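You operate a simulated robot arm through the tools that you are given. There is no shell and no other tool.

You run a simulated robot arm. Do the job below in one go: nothing can be reset, and whatever is moved stays where it is left.

JOB
Shut and vent the air, bolt it off and hang the air-off tag on the peg.
Fine: shut the main air lever, open the vent lever and leave it open; once the tool gauge shows 0, slide the lock bolt across.

The check looks at the end state, three seconds after you hand in, the way a careful person would. Anything else that was tipped, shoved, dropped, spilled or broken makes it a failure.

ROBOT AND FRAMES
A 6-joint arm with a two-finger gripper, fixed in place. Base frame: the origin is at the foot of the arm, x ahead of it, y to its left, z up. Units: mm, degrees, N and s.
Its first joint turns from -166.0 to 166.0 degrees. Payload 2.45 kg.
The tool frame sits at the grasp point between the pads (the TCP): z along the fingers, y along the line on which they close. The tips reach 20 mm beyond it. The gripper opens to 140 mm. The gripper's body begins 168 mm behind the TCP.
Orientation is that of the tool frame in the base frame, as a unit quaternion [x, y, z, w]. With the fingers straight down and closing along the base's y, the tool's x points along the base's -x, its y along +y and its z along -z.

CONTROLS
- The arm moves only by the tool arm_command. Its argument "moves" is one flat list of numbers, 7 for each row, row after row: the turn, a rotation vector about the base's x, y, z in degrees, then the shift along the base's x, y, z in mm, then the finger opening in mm, from 0 to 140. In form: [wx, wy, wz, dx, dy, dz, fingers, wx, wy, wz, dx, dy, dz, fingers, ...]. A call has 1 to 20 rows; each row shifts and turns the commanded pose from where the row before left it. Rows are played at 5 a second. More than 50 mm and 8.6 degrees between two rows, or a gripper value outside its range, and nothing of the call is played. A pose out of reach is approached as far as the arm can. The call stops where the force on the tool passes 90 N (or 10 N more than at its start, if that is more) or the arm is blocked; 0.2 s more then pass. Each finger travels about 45 mm/s and halts on what it meets, pressing with about 30 N; the grip force reading is that of the motor and also rises with nothing between the fingers. The clock runs only during rows and for 0.2 s after the last one: add rows that do not move to give the fingers time. It gives the time, the measured TCP pose, the force on the tool (base axes), the opening and the grip force at its end, in the units of the frame above (readings bear some noise), with the torque about the TCP (base axes, N m) and any sound that the robot's microphone picked up, and new pictures: "pictures" is both (left out), scene, wrist or none.
- Cameras (640 x 400 px; columns grow to the right, rows downward): "scene" is fixed at [220.3, -500.3, 1723.4]; the picture's right is [0.92, -0.39, 0.00], its down [-0.20, -0.47, -0.86] and it looks along [0.34, 0.79, -0.51] (base axes); focal length 365 px, centre (320, 200). "wrist" rides on the gripper at [78, 11, -209] in the tool frame; the picture's right is [-0.14, 0.99, 0.00], its down [-0.92, -0.13, -0.37] and it looks along [-0.37, -0.05, 0.93] (tool axes); focal length 280 px, centre (320, 200). There is no depth. A picture from a camera that has moved, and an enlarged one, comes with that camera's place and axes in the base frame and with its lens.
- enlarge(camera, box): a new picture of the part [left, top, right, bottom] of that camera's present view, enlarged. The clock stands still meanwhile.
- close_job(): hands the job in; it is judged then, once.

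Places have to be worked out from the pictures, the camera data and where the tool is seen. Open the gripper and draw the arm clear of the work before you hand the job in, unless the task says otherwise.

The tools are called as a command line: name --argument value ..., lists and objects as JSON in quotes. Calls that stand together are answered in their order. arm_command: Moves the arm, as the interface text tells. Its arguments: {"type":"object","properties":{"moves":{"type":"array","items":{"type":"number"}},"pictures":{"type":"string","enum":["both","scene","wrist","none"]}},"required":["moves"]} The other tools are called the same way: enlarge (camera, box) takes an enlarged picture of a part of a camera's view; close_job () hands the job in.

At the start:

```text
clock: 0.0
tcp_pos: [344.3, 405.8, 1377.4]
orientation: [0.0, 1.0, 0.0, 0.001]
wrist_force: [-0.1, 0.3, -0.6]
moment: [0.0, 0.01, 0.01]
grip_width: 139.7
grasp_force: 0.1
```

scene: 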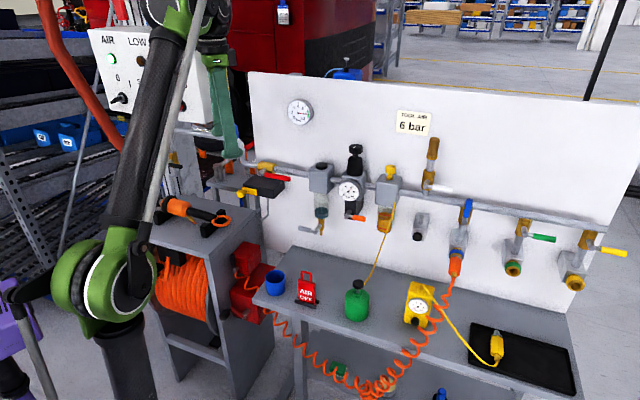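
wrist: 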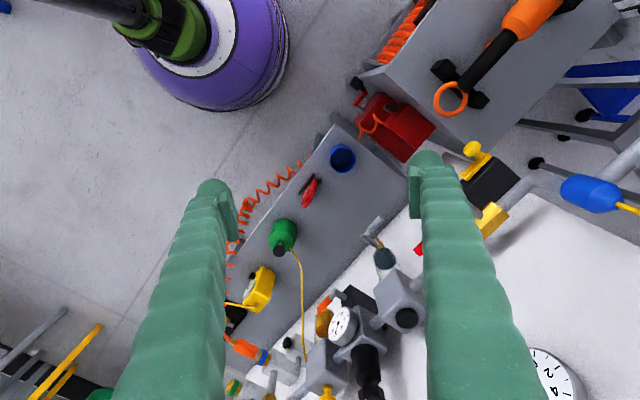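

I start by looking closely at the panel, before moving anything.

enlarge --camera "scene" --box '[220, 130, 380, 230]'

enlarge --camera "scene" --box '[320, 130, 480, 230]'

enlarge --camera "scene" --box '[480, 190, 640, 290]'

enlarge --camera "scene" --box '[240, 240, 400, 340]'

enlarge --camera "wrist" --box '[400, 100, 640, 250]'

enlarge --camera "scene" --box '[80, 20, 320, 170]'

```text
4.00 times, centred on (300, 180) of scene
camera zoom: at [220.3, -500.3, 1723.4], right [0.92, -0.39, 0.0], down [-0.2, -0.47, -0.86], along [0.34, 0.79, -0.51], focal length 1458 px, centre (400, 280)
```

zoom: 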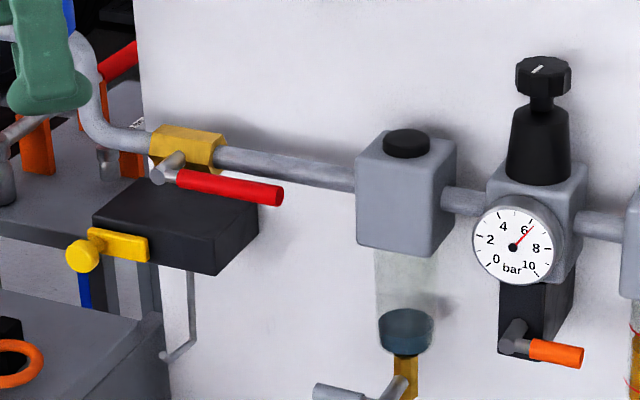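

```text
4.00 times, centred on (400, 180) of scene
camera zoom: at [220.3, -500.3, 1723.4], right [0.92, -0.39, 0.0], down [-0.2, -0.47, -0.86], along [0.34, 0.79, -0.51], focal length 1458 px, centre (0, 280)
```

zoom: 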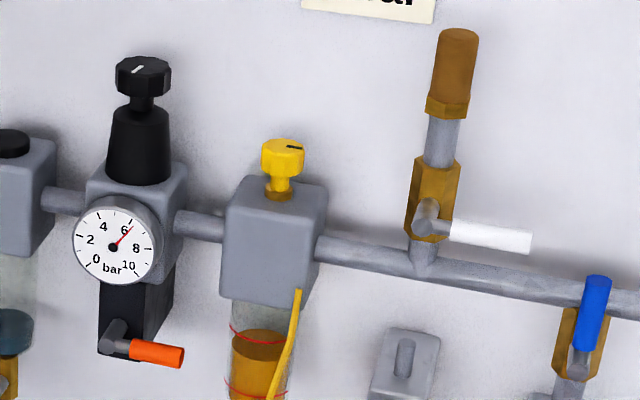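

```text
4.00 times, centred on (560, 240) of scene
camera zoom: at [220.3, -500.3, 1723.4], right [0.92, -0.39, 0.0], down [-0.2, -0.47, -0.86], along [0.34, 0.79, -0.51], focal length 1458 px, centre (-640, 40)
```

zoom: 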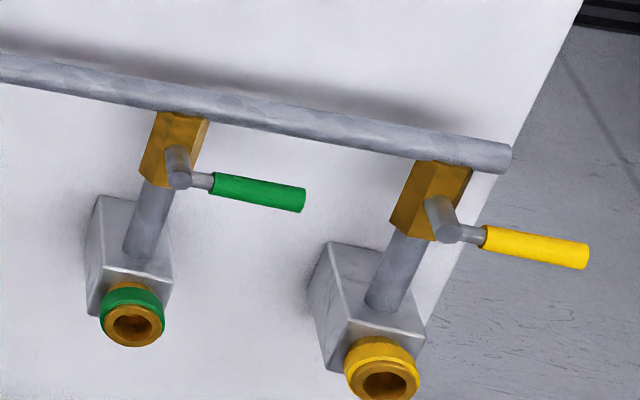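

```text
4.00 times, centred on (320, 290) of scene
camera zoom: at [220.3, -500.3, 1723.4], right [0.92, -0.39, 0.0], down [-0.2, -0.47, -0.86], along [0.34, 0.79, -0.51], focal length 1458 px, centre (320, -160)
```

zoom: 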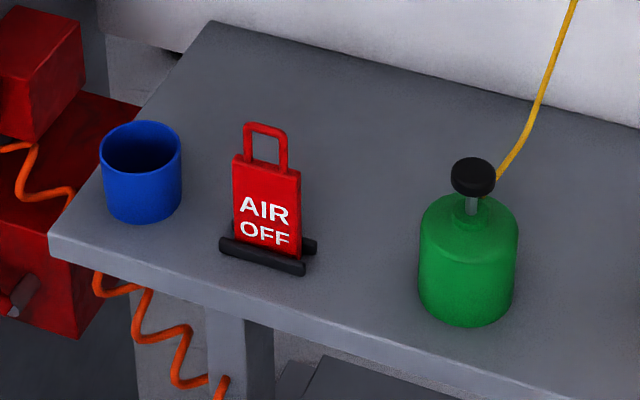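

```text
2.67 times, centred on (520, 175) of wrist
camera zoom: at [265.0, 415.9, 1586.2], right [0.14, 0.99, 0.0], down [0.92, -0.13, 0.37], along [0.37, -0.05, -0.93], focal length 748 px, centre (-213, 267)
```

zoom: 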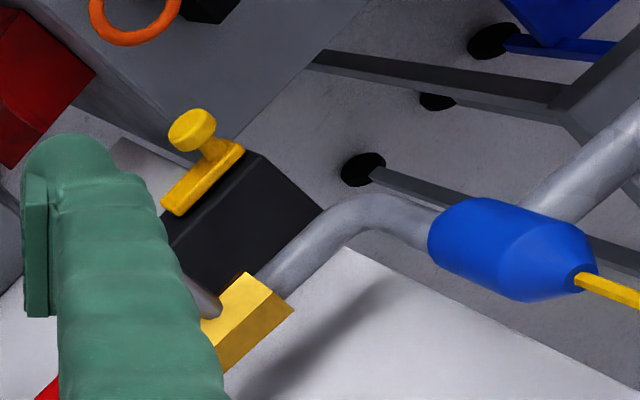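

```text
2.67 times, centred on (200, 95) of scene
camera zoom: at [220.3, -500.3, 1723.4], right [0.92, -0.39, 0.0], down [-0.2, -0.47, -0.86], along [0.34, 0.79, -0.51], focal length 972 px, centre (640, 480)
```

zoom: 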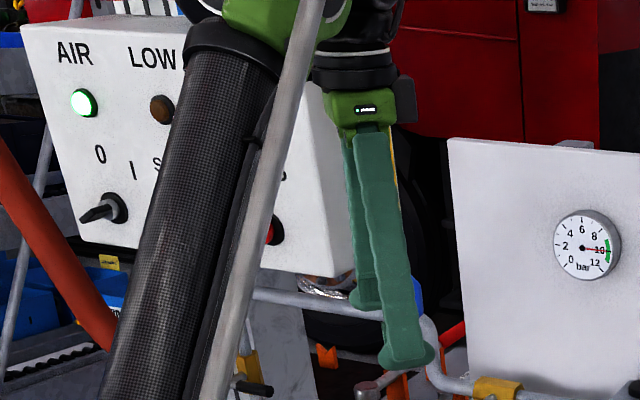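

The main red lever lies along the pipe (open). The white lever on the silencer riser is crosswise (shut), and the regulator gauge reads about 6 bar. I'll turn the tool to face the board squarely, with the wrist camera at about half a metre, to find the lock, the levers and the peg.

arm_command --moves '[0, 0, 7.4, 15, -15, 0, 140, 0, 0, 7.4, 15, -15, 0, 140, 0, 0, 7.4, 15, -15, 0, 140, 0, 0, 7.4, 15, -15, 0, 140, 0, 0, 7.4, 15, -15, 0, 140, 4.9, -6.55, 0, 0, 0, 0, 140, 4.9, -6.55, 0, 0, 0, 0, 140, 4.9, -6.55, 0, 0, 0, 0, 140, 4.9, -6.55, 0, 0, 0, 0, 140, 4.9, -6.55, 0, 0, 0, 0, 140, 4.9, -6.55, 0, 0, 0, 0, 140, 4.9, -6.55, 0, 0, 0, 0, 140, 4.9, -6.55, 0, 0, 0, 0, 140]'

```text
clock: 2.8
tcp_pos: [418.3, 329.8, 1376.9]
orientation: [-0.267, 0.797, 0.17, 0.514]
wrist_force: [-0.7, -0.1, 0.4]
moment: [-0.04, 0.02, 0.0]
grip_width: 140.1
grasp_force: 0.0
camera wrist: at [234.0, 204.9, 1392.2], right [-0.55, 0.83, 0.12], down [0.11, -0.07, 0.99], along [0.83, 0.56, -0.05], focal length 280 px, centre (320, 200)
```

scene: 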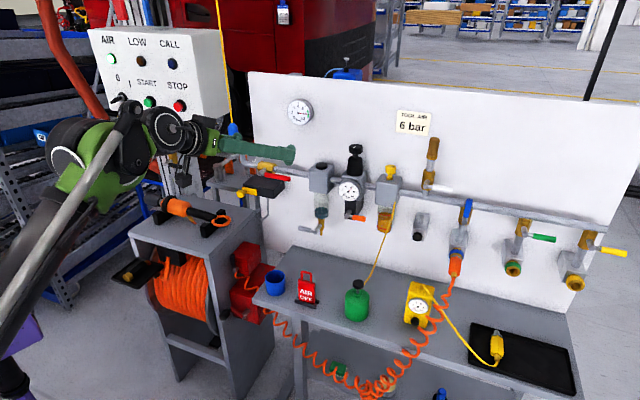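
wrist: 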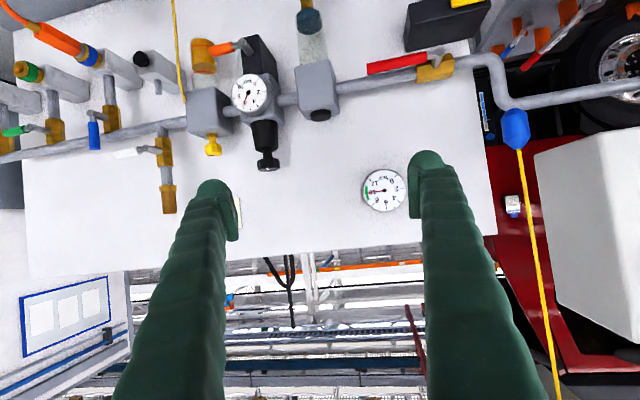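

Good, the whole board is in view (upside down). I'll enlarge the peg candidates, the lock area and the levers.

enlarge --camera "wrist" --box '[0, 0, 240, 150]'

enlarge --camera "wrist" --box '[340, 0, 580, 150]'

enlarge --camera "wrist" --box '[140, 0, 380, 150]'

enlarge --camera "scene" --box '[370, 190, 530, 290]'

enlarge --camera "scene" --box '[190, 140, 350, 240]'

```text
2.67 times, centred on (120, 75) of wrist
camera zoom: at [234.0, 204.9, 1392.2], right [-0.55, 0.83, 0.12], down [0.11, -0.07, 0.99], along [0.83, 0.56, -0.05], focal length 748 px, centre (853, 533)
```

zoom: 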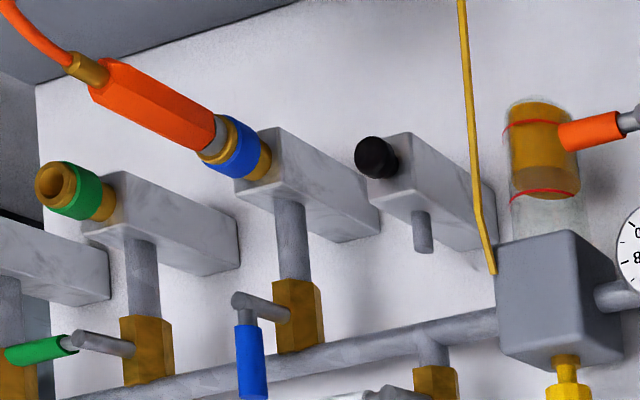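

```text
2.67 times, centred on (460, 75) of wrist
camera zoom: at [234.0, 204.9, 1392.2], right [-0.55, 0.83, 0.12], down [0.11, -0.07, 0.99], along [0.83, 0.56, -0.05], focal length 748 px, centre (-53, 533)
```

zoom: 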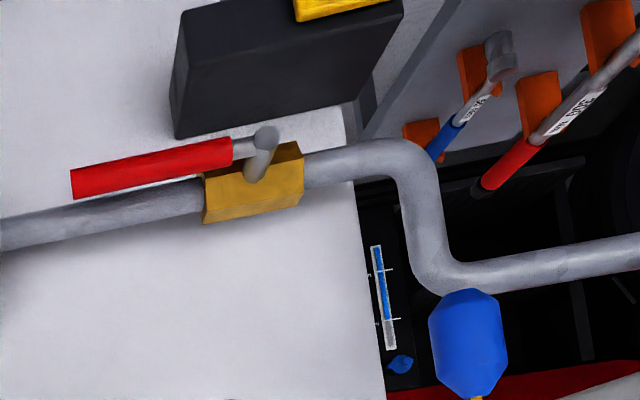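

```text
2.67 times, centred on (260, 75) of wrist
camera zoom: at [234.0, 204.9, 1392.2], right [-0.55, 0.83, 0.12], down [0.11, -0.07, 0.99], along [0.83, 0.56, -0.05], focal length 748 px, centre (480, 533)
```

zoom: 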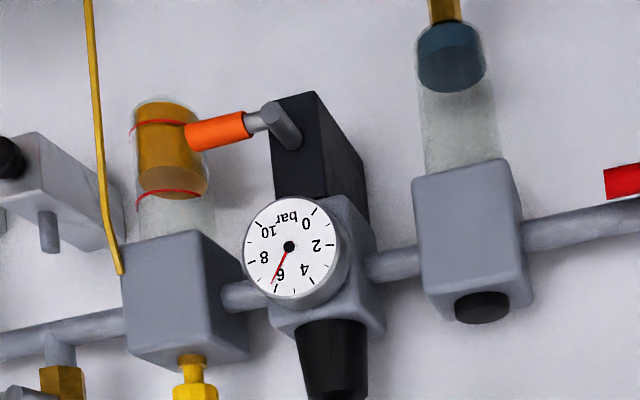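

```text
4.00 times, centred on (450, 240) of scene
camera zoom: at [220.3, -500.3, 1723.4], right [0.92, -0.39, 0.0], down [-0.2, -0.47, -0.86], along [0.34, 0.79, -0.51], focal length 1458 px, centre (-200, 40)
```

zoom: 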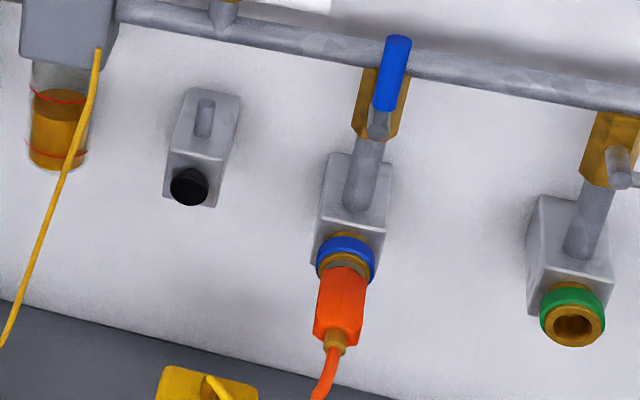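

```text
4.00 times, centred on (270, 190) of scene
camera zoom: at [220.3, -500.3, 1723.4], right [0.92, -0.39, 0.0], down [-0.2, -0.47, -0.86], along [0.34, 0.79, -0.51], focal length 1458 px, centre (520, 240)
```

zoom: 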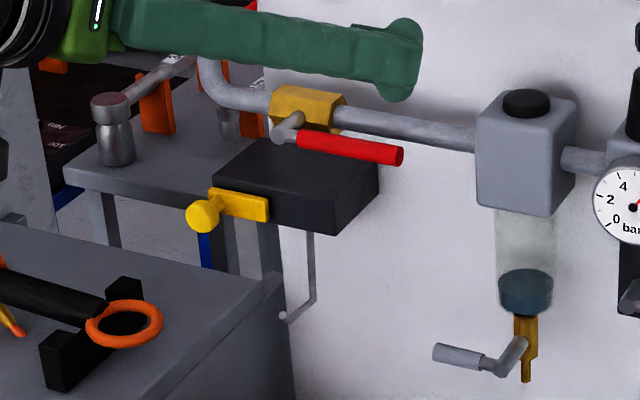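

The riser with the silencer is the vent, and a thin bent rod hangs below the black lock box, which looks like the peg. I put the main lever pivot near (482,646,1149) and the board at about 45°. I'll move the camera in front of the lock box for a close look.

arm_command --moves '[0, 0, 1.37, 1, 25, -46, 140, 0, 0, 1.37, 1, 25, -46, 140, 0, 0, 1.37, 1, 25, -46, 140, 0, 0, 1.37, 1, 25, -46, 140, 0, 0, 1.37, 1, 25, -46, 140, 0, 0, 1.37, 1, 25, -46, 140]'

```text
refused: row 1 steps farther than a row can; nothing moved
```

The step was slightly over 50 mm, so I'll split the same move into smaller rows.

arm_command --moves '[0, 0, 1.2, 1, 21.5, -39.5, 140, 0, 0, 1.2, 1, 21.5, -39.5, 140, 0, 0, 1.2, 1, 21.5, -39.5, 140, 0, 0, 1.2, 1, 21.5, -39.5, 140, 0, 0, 1.2, 1, 21.5, -39.5, 140, 0, 0, 1.2, 1, 21.5, -39.5, 140, 0, 0, 1.0, 1, 21.5, -39.5, 140]'

```text
clock: 4.4
tcp_pos: [424.7, 479.3, 1099.9]
orientation: [-0.323, 0.777, 0.205, 0.5]
wrist_force: [-0.1, 0.4, -0.4]
moment: [0.02, -0.04, -0.04]
grip_width: 140.0
grasp_force: 0.1
camera wrist: at [260.3, 329.3, 1116.5], right [-0.66, 0.74, 0.12], down [0.12, -0.05, 0.99], along [0.74, 0.67, -0.05], focal length 280 px, centre (320, 200)
```

scene: 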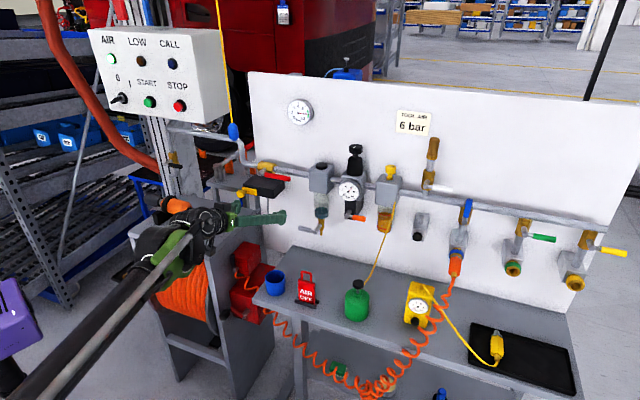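
wrist: 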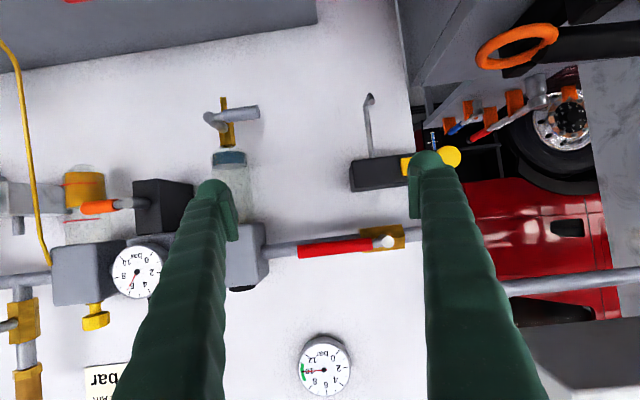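

The box is partly behind a finger. I'll enlarge that area and the peg.

enlarge --camera "wrist" --box '[280, 80, 480, 280]'

enlarge --camera "scene" --box '[220, 150, 300, 250]'

```text
2.00 times, centred on (380, 180) of wrist
camera zoom: at [260.3, 329.3, 1116.5], right [-0.66, 0.74, 0.12], down [0.12, -0.05, 0.99], along [0.74, 0.67, -0.05], focal length 561 px, centre (200, 240)
```

zoom: 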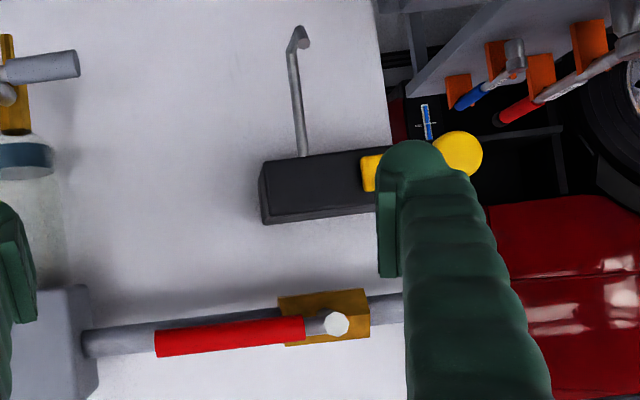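

```text
4.00 times, centred on (260, 200) of scene
camera zoom: at [220.3, -500.3, 1723.4], right [0.92, -0.39, 0.0], down [-0.2, -0.47, -0.86], along [0.34, 0.79, -0.51], focal length 1458 px, centre (560, 200)
```

zoom: 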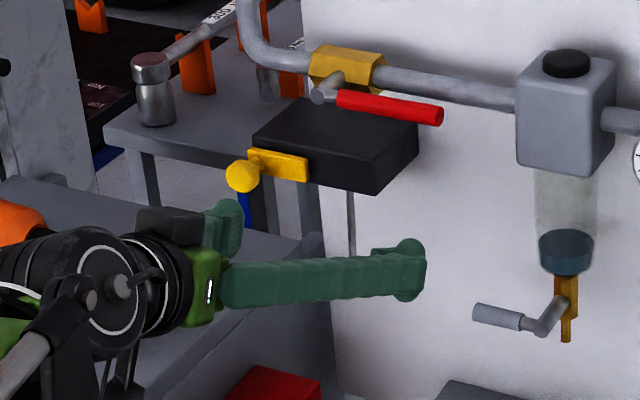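

The red lever's stem sits a bit in front of the box face. I'll look from above, with the box centred between the open fingers, to see how the lock works.

arm_command --moves '[-5.3, 5.3, 0, -14.4, 14.4, 25, 140, -5.3, 5.3, 0, -14.4, 14.4, 25, 140, -5.3, 5.3, 0, -14.4, 14.4, 25, 140, -5.3, 5.3, 0, -14.4, 14.4, 25, 140]'

```text
clock: 5.4
tcp_pos: [367.5, 537.5, 1203.5]
orientation: [-0.367, 0.879, 0.116, 0.281]
wrist_force: [0.5, -0.1, -0.3]
moment: [0.08, -0.04, 0.01]
grip_width: 140.0
grasp_force: 0.0
camera wrist: at [228.9, 414.0, 1328.1], right [-0.62, 0.78, 0.08], down [0.47, 0.29, 0.83], along [0.63, 0.56, -0.55], focal length 280 px, centre (320, 200)
```

scene: 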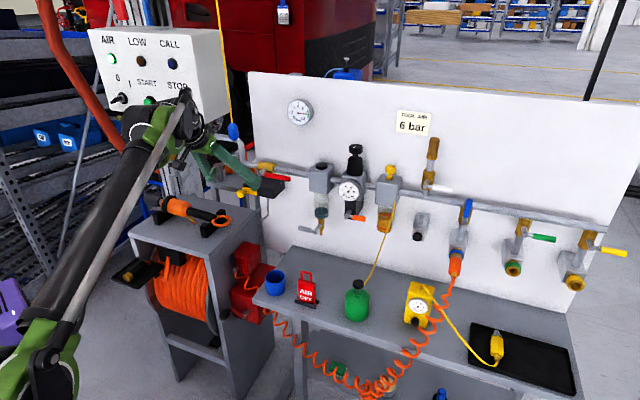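
wrist: 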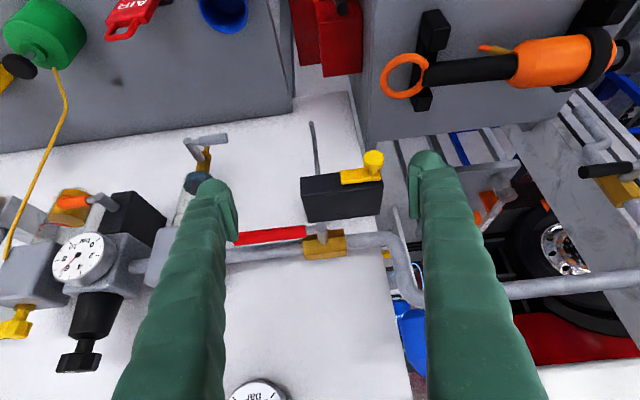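

enlarge --camera "wrist" --box '[220, 110, 420, 270]'

enlarge --camera "wrist" --box '[290, 140, 400, 270]'

```text
2.50 times, centred on (320, 190) of wrist
camera zoom: at [228.9, 414.0, 1328.1], right [-0.62, 0.78, 0.08], down [0.47, 0.29, 0.83], along [0.63, 0.56, -0.55], focal length 701 px, centre (320, 225)
```

zoom: 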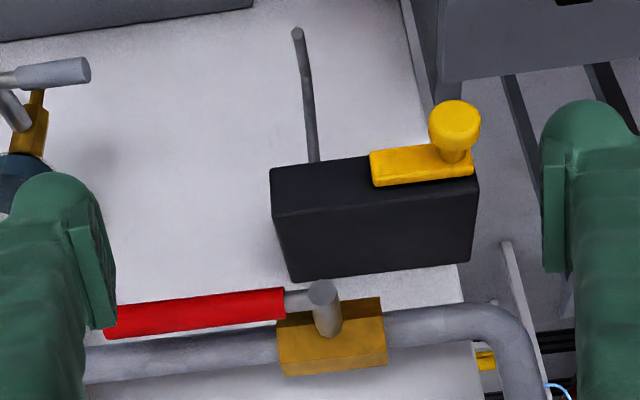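

```text
3.08 times, centred on (345, 205) of wrist
camera zoom: at [228.9, 414.0, 1328.1], right [-0.62, 0.78, 0.08], down [0.47, 0.29, 0.83], along [0.63, 0.56, -0.55], focal length 863 px, centre (243, 185)
```

zoom: 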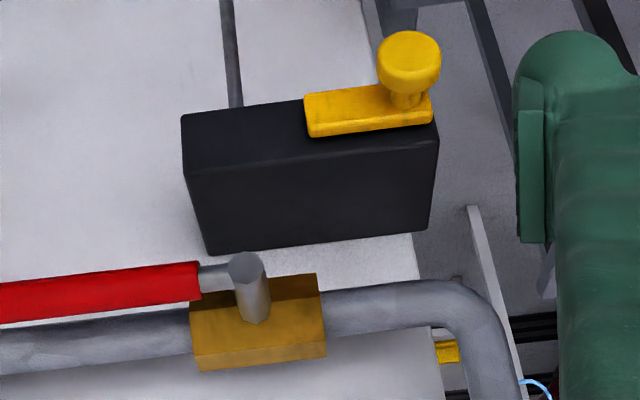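

The lock is clear now. A yellow bolt plate with a knob sits on the left half of the box's front face and slides right. The red lever's plane is about 20–30 mm in front of the face, so the lever can swing down in front of the box. I'll level the tool with the fingers closed, standing off above the red handle.

arm_command --moves '[5.508, -5.508, 0, 15.2, -3.04, 0.5, 0, 5.508, -5.508, 0, 15.2, -3.04, 0.5, 0, 5.508, -5.508, 0, 15.2, -3.04, 0.5, 0, 5.508, -5.508, 0, 15.2, -3.04, 0.5, 0, 5.508, -5.508, 0, 15.2, -3.04, 0.5, 0, 5.508, -5.508, 0, 15.2, -3.04, 0.5, 0, 5.508, -5.508, 0, 15.2, -3.04, 0.5, 0, 0, 0, 0, 0, 0, 0, 0, 0, 0, 0, 0, 0, 0, 0]'

```text
clock: 7.4
tcp_pos: [471.7, 516.4, 1205.4]
orientation: [-0.274, 0.661, 0.265, 0.646]
wrist_force: [-0.8, 0.2, -0.7]
moment: [0.01, 0.0, 0.04]
grip_width: 0.0
grasp_force: 29.5
camera wrist: at [315.5, 375.7, 1131.8], right [-0.7, 0.7, 0.13], down [-0.16, -0.33, 0.93], along [0.7, 0.63, 0.34], focal length 280 px, centre (320, 200)
```

scene: 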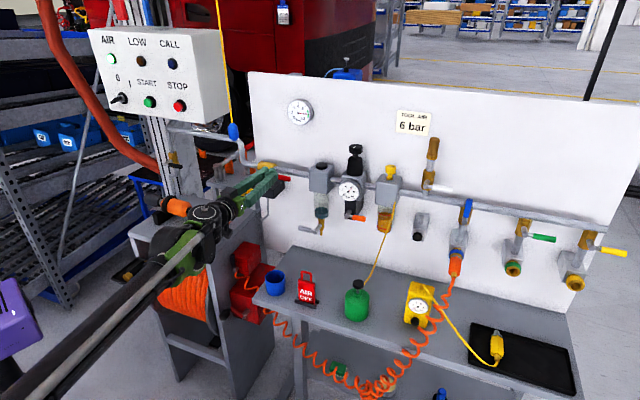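
wrist: 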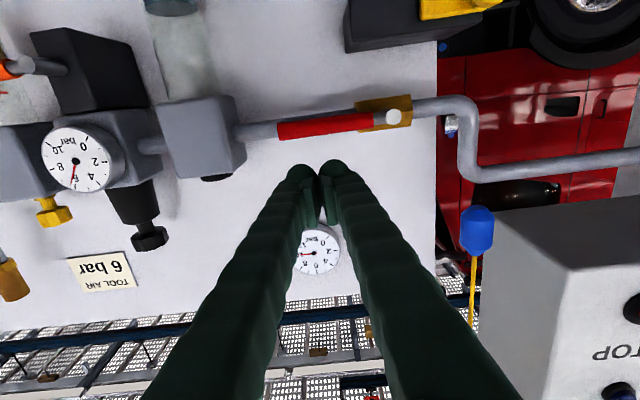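

The tool is level with its tips just above the handle. I'll advance along the board normal until the tips overlap the handle's depth, then come down close to it.

arm_command --moves '[0, 0, 0, 18, 18, 0, 0, 0, 0, 0, 18, 18, 0, 0, 0, 0, 0, 17, 17, 0, 0, 0, 0, 0, 0, 0, -10, 0, 0, 0, 0, 0, 0, -8, 0]'

enlarge --camera "scene" --box '[230, 140, 310, 190]'

```text
clock: 8.6
tcp_pos: [526.5, 568.5, 1185.7]
orientation: [-0.272, 0.653, 0.269, 0.654]
wrist_force: [1.6, -2.3, 3.9]
moment: [0.02, 0.01, -0.04]
grip_width: 0.0
grasp_force: 29.5
camera wrist: at [371.7, 428.7, 1108.1], right [-0.7, 0.7, 0.13], down [-0.17, -0.35, 0.92], along [0.69, 0.62, 0.37], focal length 280 px, centre (320, 200)
```

scene: 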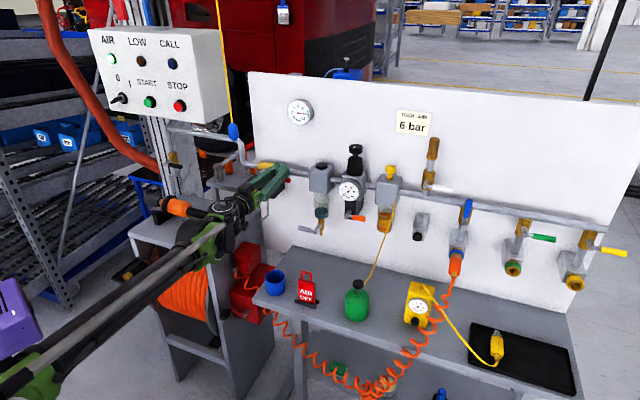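
wrist: 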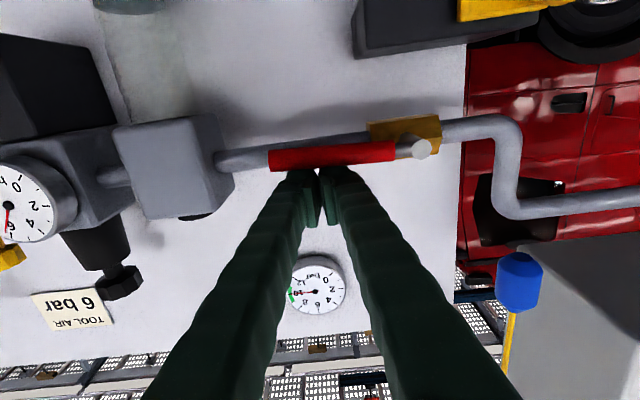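

```text
8.00 times, centred on (270, 165) of scene
camera zoom: at [220.3, -500.3, 1723.4], right [0.92, -0.39, 0.0], down [-0.2, -0.47, -0.86], along [0.34, 0.79, -0.51], focal length 2917 px, centre (720, 480)
```

zoom: 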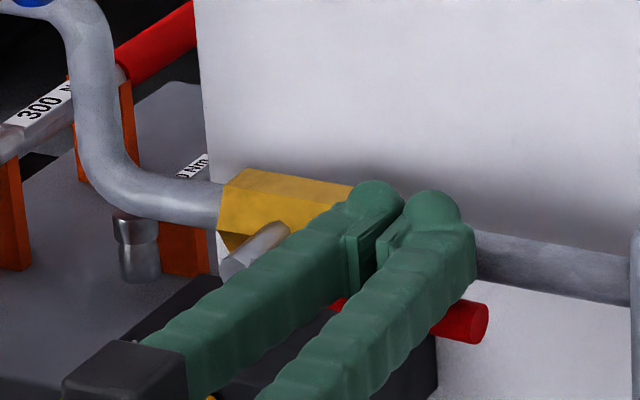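

The tips rest lightly on the top of the red handle (small upward force). I'll start pushing it down along its arc.

arm_command --moves '[0, 0, 0, 0.7, -0.7, -7, 0, 0, 0, 0, 0.7, -0.7, -7, 0, 0, 0, 0, 0, 0, -7, 0, 0, 0, 0, 0, 0, -7, 0, 0, 0, 0, 0, 0, -7, 0, 0, 0, 0, 0, 0, -7, 0]' --pictures "both"

```text
clock: 10.0
tcp_pos: [527.2, 568.4, 1144.7]
orientation: [-0.271, 0.653, 0.269, 0.654]
wrist_force: [-1.2, -0.4, 2.9]
moment: [0.1, 0.03, 0.02]
grip_width: 0.0
grasp_force: 29.5
camera wrist: at [372.7, 428.0, 1066.5], right [-0.7, 0.7, 0.13], down [-0.17, -0.35, 0.92], along [0.69, 0.62, 0.37], focal length 280 px, centre (320, 200)
```

scene: 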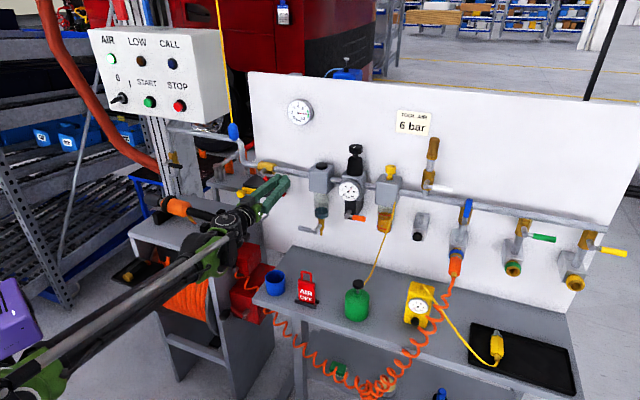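
wrist: 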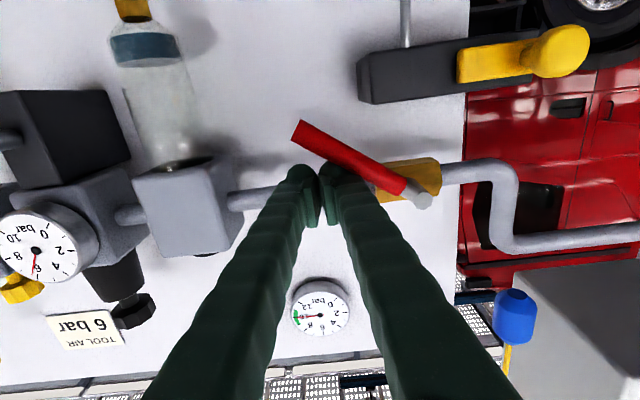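

The lever follows smoothly and is at roughly 35°. I'll continue along the arc toward vertical.

arm_command --moves '[0, 0, 0, -1.4, 1.4, -10.5, 0, 0, 0, 0, -1.4, 1.4, -10.5, 0, 0, 0, 0, -4.2, 4.2, -9.5, 0, 0, 0, 0, -4.9, 4.9, -9.5, 0, 0, 0, 0, -6.4, 6.4, -8, 0, 0, 0, 0, -6.4, 6.4, -8, 0]'

```text
clock: 11.4
tcp_pos: [503.6, 593.2, 1088.5]
orientation: [-0.271, 0.653, 0.269, 0.654]
wrist_force: [0.9, -0.6, 2.0]
moment: [0.04, -0.03, -0.04]
grip_width: 0.1
grasp_force: 29.4
camera wrist: at [348.8, 452.8, 1011.4], right [-0.7, 0.7, 0.13], down [-0.17, -0.35, 0.92], along [0.69, 0.62, 0.37], focal length 280 px, centre (320, 200)
```

scene: 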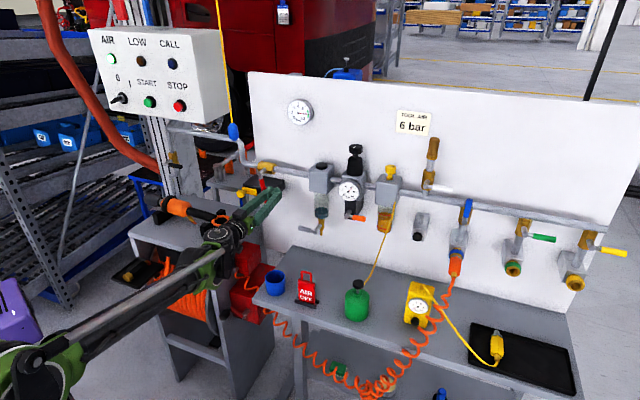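
wrist: 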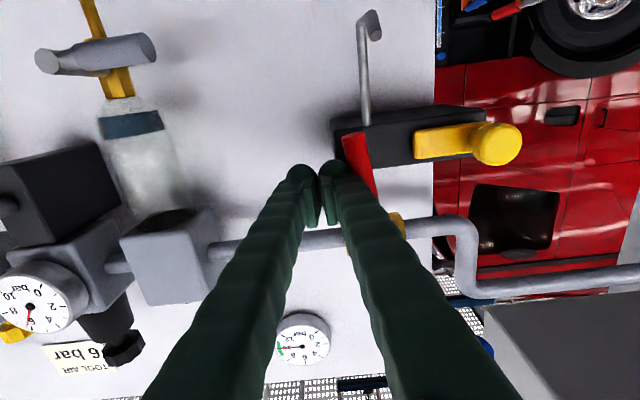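

The lever is passing cleanly in front of the box, at about 75°. I'll finish the last degrees gently while watching the force for the stop.

arm_command --moves '[0, 0, 0, -5, 5, -3, 0, 0, 0, 0, -5, 5, -3, 0, 0, 0, 0, -3.5, 3.5, -2, 0, 0, 0, 0, -2, 2, 0, 0]'

enlarge --camera "wrist" --box '[280, 80, 480, 280]'

```text
clock: 12.4
tcp_pos: [493.8, 602.2, 1081.0]
orientation: [-0.268, 0.653, 0.268, 0.656]
wrist_force: [51.7, -61.3, 29.8]
moment: [0.85, 0.63, -0.26]
grip_width: 0.0
grasp_force: 29.1
camera wrist: at [336.8, 463.6, 1003.0], right [-0.69, 0.71, 0.14], down [-0.17, -0.35, 0.92], along [0.7, 0.61, 0.37], focal length 280 px, centre (320, 200)
```

scene: 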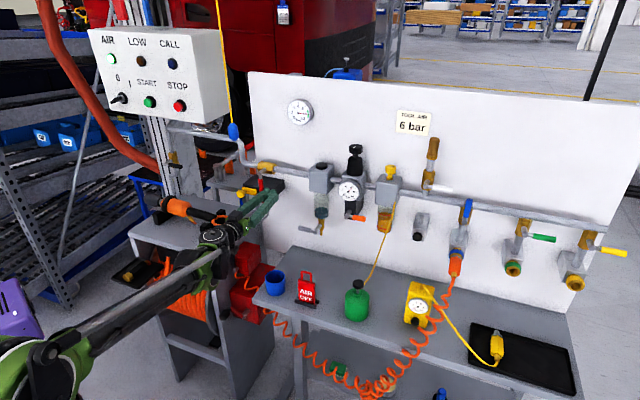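
wrist: 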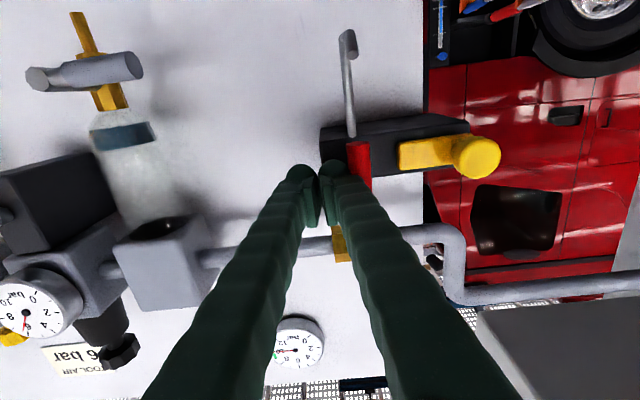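

```text
2.00 times, centred on (380, 180) of wrist
camera zoom: at [336.8, 463.6, 1003.0], right [-0.69, 0.71, 0.14], down [-0.17, -0.35, 0.92], along [0.7, 0.61, 0.37], focal length 561 px, centre (200, 240)
```

zoom: 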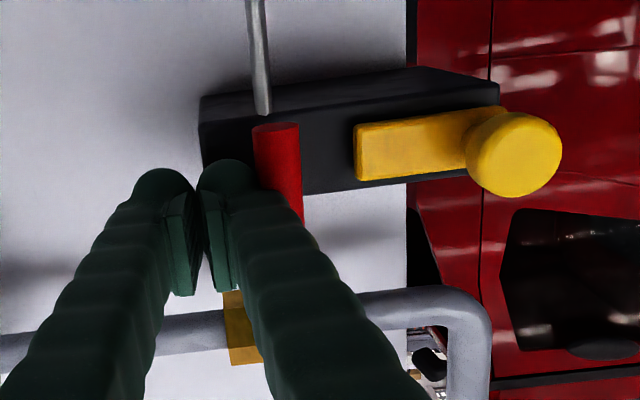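

About 80 N sideways: the lever has reached its stop. I'll back off to the right and retreat to check its position.

arm_command --moves '[0, 0, 0, 7, -7, 2, 0, 0, 0, 0, 7, -7, 0, 0, 0, 0, 0, -30, -30, 0, 0, 0, 0, 0, -30, -30, 0, 0, 0, 0, 0, -30, -30, 0, 0, 0, 0, 0, 0, 0, 40, 0]'

enlarge --camera "wrist" --box '[240, 50, 480, 200]'

enlarge --camera "scene" --box '[220, 140, 380, 240]'

```text
clock: 13.8
tcp_pos: [411.8, 507.6, 1122.1]
orientation: [-0.273, 0.652, 0.271, 0.653]
wrist_force: [-0.5, -0.2, 0.4]
moment: [-0.02, -0.02, 0.0]
grip_width: 0.0
grasp_force: 29.6
camera wrist: at [257.1, 366.0, 1044.6], right [-0.7, 0.7, 0.13], down [-0.17, -0.35, 0.92], along [0.69, 0.62, 0.37], focal length 280 px, centre (320, 200)
```

scene: 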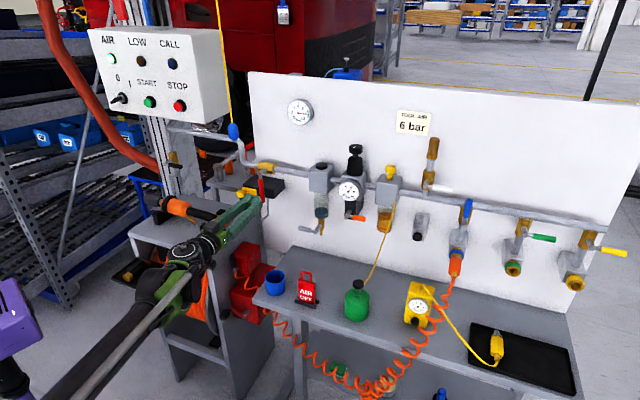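
wrist: 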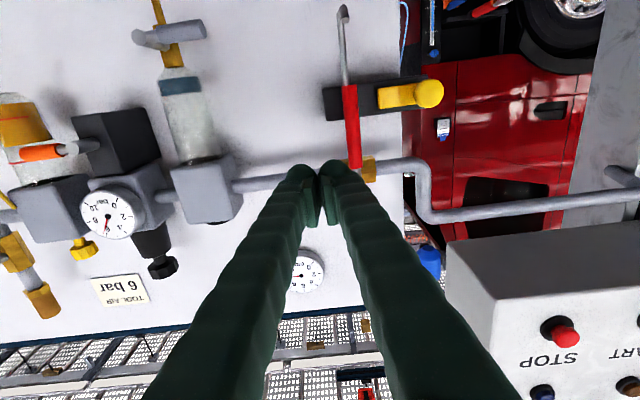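

```text
2.67 times, centred on (360, 125) of wrist
camera zoom: at [257.1, 366.0, 1044.6], right [-0.7, 0.7, 0.13], down [-0.17, -0.35, 0.92], along [0.69, 0.62, 0.37], focal length 748 px, centre (213, 400)
```

zoom: 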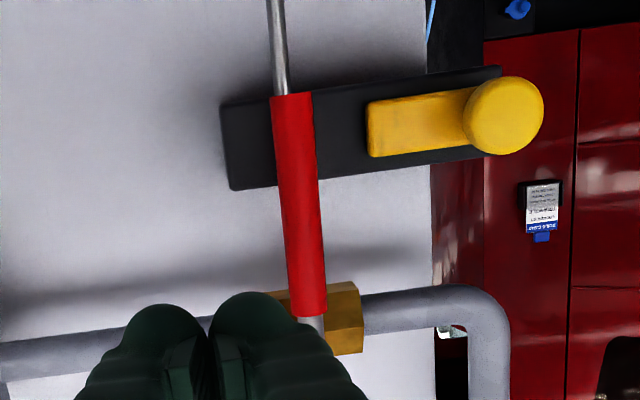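

```text
4.00 times, centred on (300, 190) of scene
camera zoom: at [220.3, -500.3, 1723.4], right [0.92, -0.39, 0.0], down [-0.2, -0.47, -0.86], along [0.34, 0.79, -0.51], focal length 1458 px, centre (400, 240)
```

zoom: 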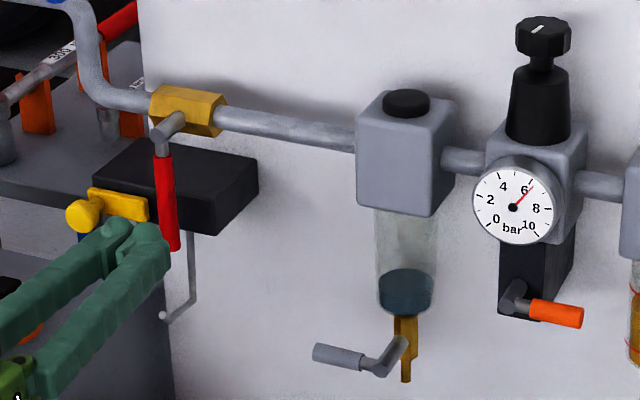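

The red lever is down at its stop, across the pipe, and the gauge still shows about 6. Next I'll move right along the board at a safe standoff to view the white vent lever.

arm_command --moves '[0, 0, 0, 31.1, -32.3, 3, 0, 0, 0, 0, 31.1, -32.3, 3, 0, 0, 0, 0, 31.1, -32.3, 3, 0, 0, 0, 0, 31.1, -32.3, 3, 0, 0, 0, 0, 31.1, -32.3, 3, 0, 0, 0, 0, 31.1, -32.3, 3, 0, 0, 0, 0, 31.1, -32.3, 3, 0, 0, 0, 0, 31.1, -32.3, 3, 0, 0, 0, 0, 31.1, -32.3, 3, 0, 0, 0, 0, 31.1, -32.3, 3, 0, 0, 0, 0, 31.1, -32.3, 3, 0, 0, 0, 0, 31.1, -32.3, 3, 0]'

enlarge --camera "wrist" --box '[200, 50, 440, 200]'

enlarge --camera "scene" --box '[320, 140, 480, 240]'

```text
clock: 16.4
tcp_pos: [782.8, 118.2, 1159.2]
orientation: [-0.272, 0.653, 0.27, 0.654]
wrist_force: [-1.3, 0.2, 0.5]
moment: [0.0, 0.04, -0.01]
grip_width: 0.1
grasp_force: 29.5
camera wrist: at [629.1, -23.3, 1081.4], right [-0.7, 0.7, 0.13], down [-0.17, -0.35, 0.92], along [0.69, 0.62, 0.37], focal length 280 px, centre (320, 200)
```

scene: 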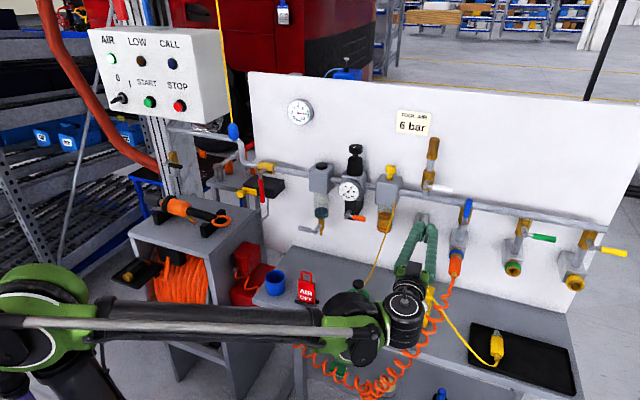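
wrist: 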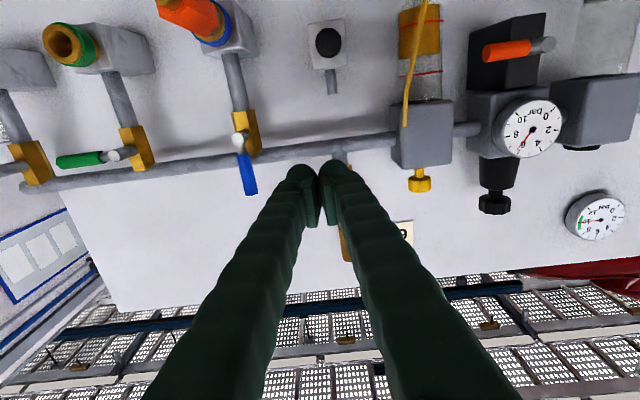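

```text
2.67 times, centred on (320, 125) of wrist
camera zoom: at [629.1, -23.3, 1081.4], right [-0.7, 0.7, 0.13], down [-0.17, -0.35, 0.92], along [0.69, 0.62, 0.37], focal length 748 px, centre (320, 400)
```

zoom: 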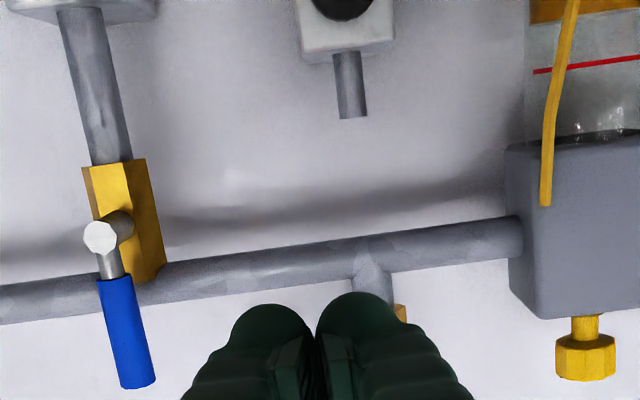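

```text
4.00 times, centred on (400, 190) of scene
camera zoom: at [220.3, -500.3, 1723.4], right [0.92, -0.39, 0.0], down [-0.2, -0.47, -0.86], along [0.34, 0.79, -0.51], focal length 1458 px, centre (0, 240)
```

zoom: 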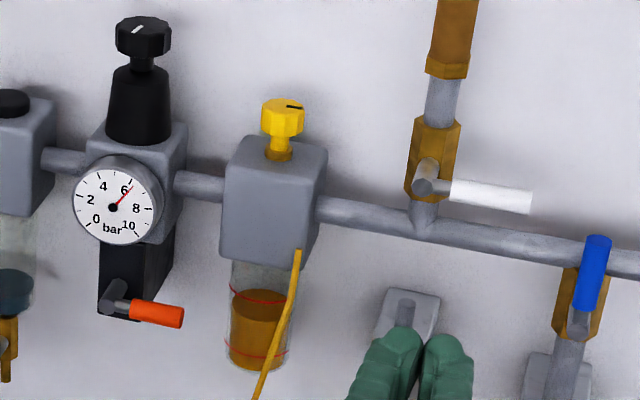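

The white lever is hidden behind the fingers from here. I'll rise above it for a clean stereo fix.

arm_command --moves '[0, 0, 0, 0, 0, 35, 0, 0, 0, 0, 0, 0, 35, 0, 0, 0, 0, 0, 0, 35, 0, 0, 0, 0, 0, 0, 35, 0]'

enlarge --camera "wrist" --box '[200, 50, 440, 200]'

enlarge --camera "scene" --box '[400, 150, 480, 200]'

```text
clock: 17.4
tcp_pos: [786.6, 119.3, 1298.5]
orientation: [-0.271, 0.653, 0.269, 0.654]
wrist_force: [0.3, -0.3, 0.5]
moment: [0.0, 0.0, 0.02]
grip_width: 0.2
grasp_force: 29.6
camera wrist: at [631.3, -21.6, 1221.1], right [-0.7, 0.7, 0.13], down [-0.17, -0.35, 0.92], along [0.69, 0.62, 0.37], focal length 280 px, centre (320, 200)
```

scene: 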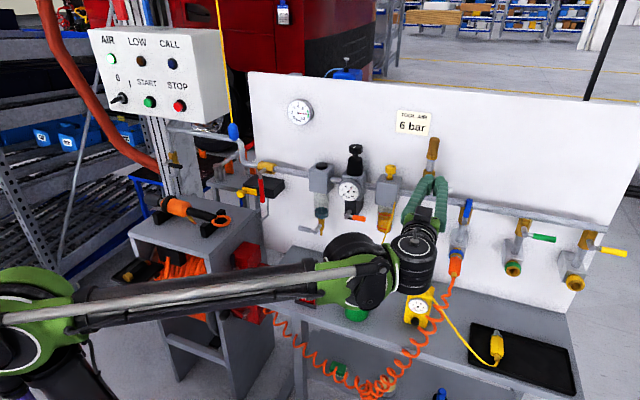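
wrist: 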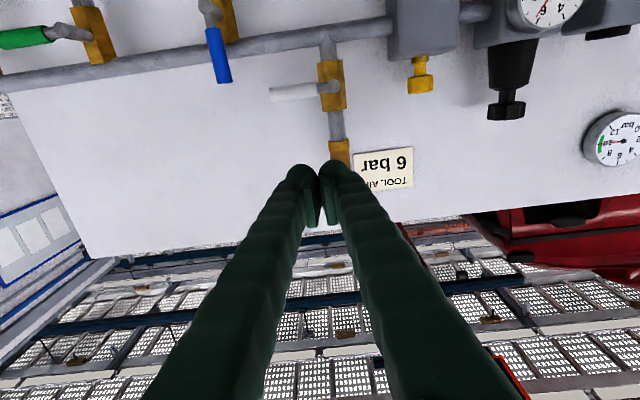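

```text
2.67 times, centred on (320, 125) of wrist
camera zoom: at [631.3, -21.6, 1221.1], right [-0.7, 0.7, 0.13], down [-0.17, -0.35, 0.92], along [0.69, 0.62, 0.37], focal length 748 px, centre (320, 400)
```

zoom: 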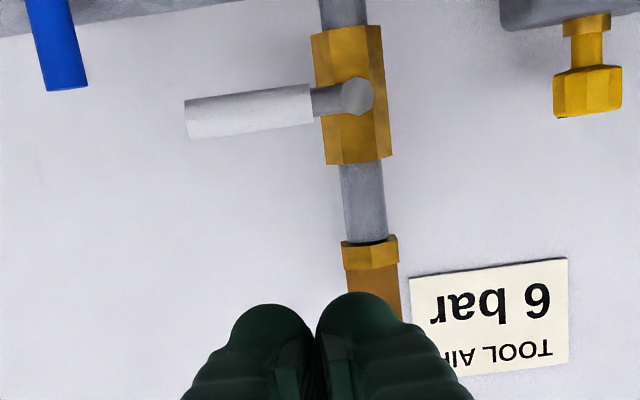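

```text
8.00 times, centred on (440, 175) of scene
camera zoom: at [220.3, -500.3, 1723.4], right [0.92, -0.39, 0.0], down [-0.2, -0.47, -0.86], along [0.34, 0.79, -0.51], focal length 2917 px, centre (-640, 400)
```

zoom: 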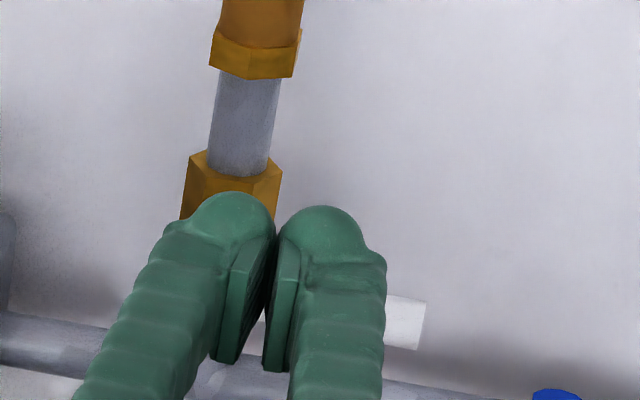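

Pivot of the white lever ≈ (869,238,1222), tip ≈ (916,179,1222). I'll go below it at about r=48 mm, then advance until the tips overlap the handle from underneath.

arm_command --moves '[0, 0, 0, 5.2, -5.2, -37.5, 0, 0, 0, 0, 5.2, -5.2, -37.5, 0, 0, 0, 0, 5.2, -5.2, -37.5, 0, 0, 0, 0, 23, 23, 0, 0, 0, 0, 0, 23, 23, 0, 0, 0, 0, 0, 23, 23, 0, 0, 0, 0, 0, 22, 22, 0, 0]'

enlarge --camera "scene" --box '[380, 150, 500, 225]'

```text
clock: 19.0
tcp_pos: [893.4, 193.4, 1182.4]
orientation: [-0.272, 0.653, 0.27, 0.654]
wrist_force: [-0.5, -0.5, 0.2]
moment: [-0.01, 0.0, -0.05]
grip_width: 0.0
grasp_force: 29.5
camera wrist: at [739.1, 52.3, 1105.0], right [-0.7, 0.7, 0.13], down [-0.17, -0.35, 0.92], along [0.69, 0.62, 0.37], focal length 280 px, centre (320, 200)
```

scene: 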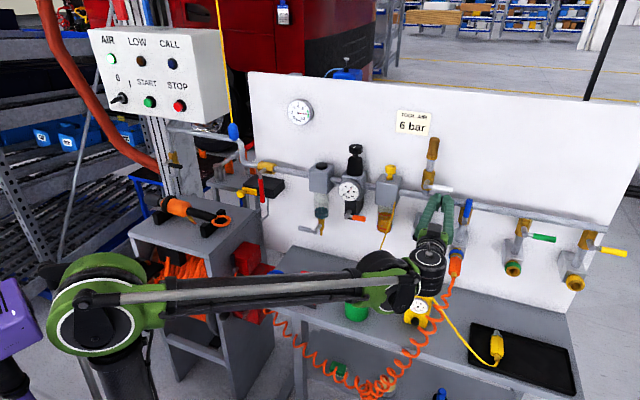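
wrist: 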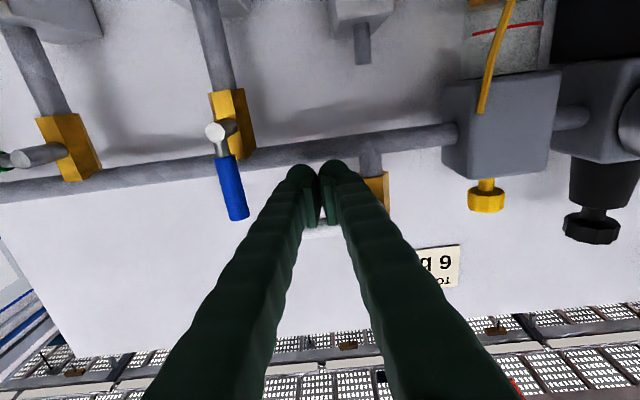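

```text
5.33 times, centred on (440, 188) of scene
camera zoom: at [220.3, -500.3, 1723.4], right [0.92, -0.39, 0.0], down [-0.2, -0.47, -0.86], along [0.34, 0.79, -0.51], focal length 1944 px, centre (-320, 267)
```

zoom: 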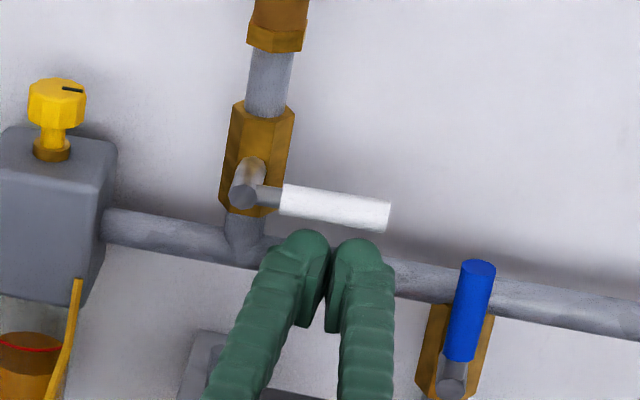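

The tips are just under the white handle, clear of the blue one. I'll push it up along its arc.

arm_command --moves '[0, 0, 0, 0, 0, 10, 0, 0, 0, 0, 1.5, -1.5, 6, 0, 0, 0, 0, 1.5, -1.5, 6, 0, 0, 0, 0, 1, -1, 6.5, 0, 0, 0, 0, 1, -1, 6.5, 0, 0, 0, 0, -0.5, 0.5, 7.4, 0, 0, 0, 0, -0.5, 0.5, 7.4, 0]'

enlarge --camera "scene" --box '[380, 150, 500, 225]'

```text
clock: 20.6
tcp_pos: [895.8, 189.4, 1236.4]
orientation: [-0.272, 0.653, 0.269, 0.654]
wrist_force: [-7.3, -4.7, -8.8]
moment: [-0.16, -0.18, 0.26]
grip_width: 0.2
grasp_force: 29.6
camera wrist: at [740.8, 48.0, 1157.6], right [-0.7, 0.7, 0.13], down [-0.17, -0.35, 0.92], along [0.69, 0.62, 0.37], focal length 280 px, centre (320, 200)
```

scene: 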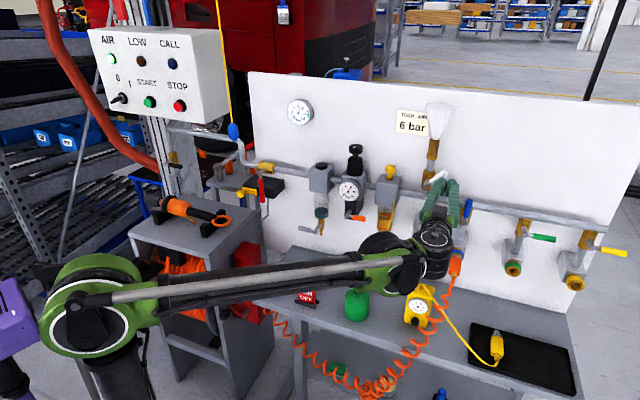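
wrist: 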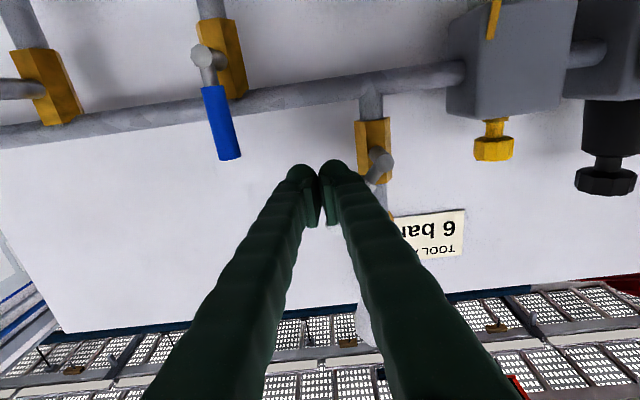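

```text
5.33 times, centred on (440, 188) of scene
camera zoom: at [220.3, -500.3, 1723.4], right [0.92, -0.39, 0.0], down [-0.2, -0.47, -0.86], along [0.34, 0.79, -0.51], focal length 1944 px, centre (-320, 267)
```

zoom: 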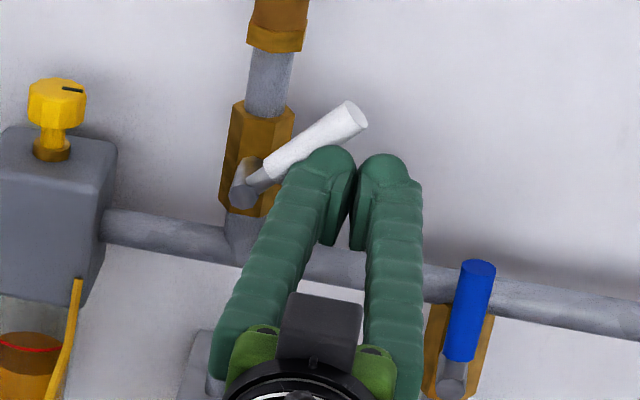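

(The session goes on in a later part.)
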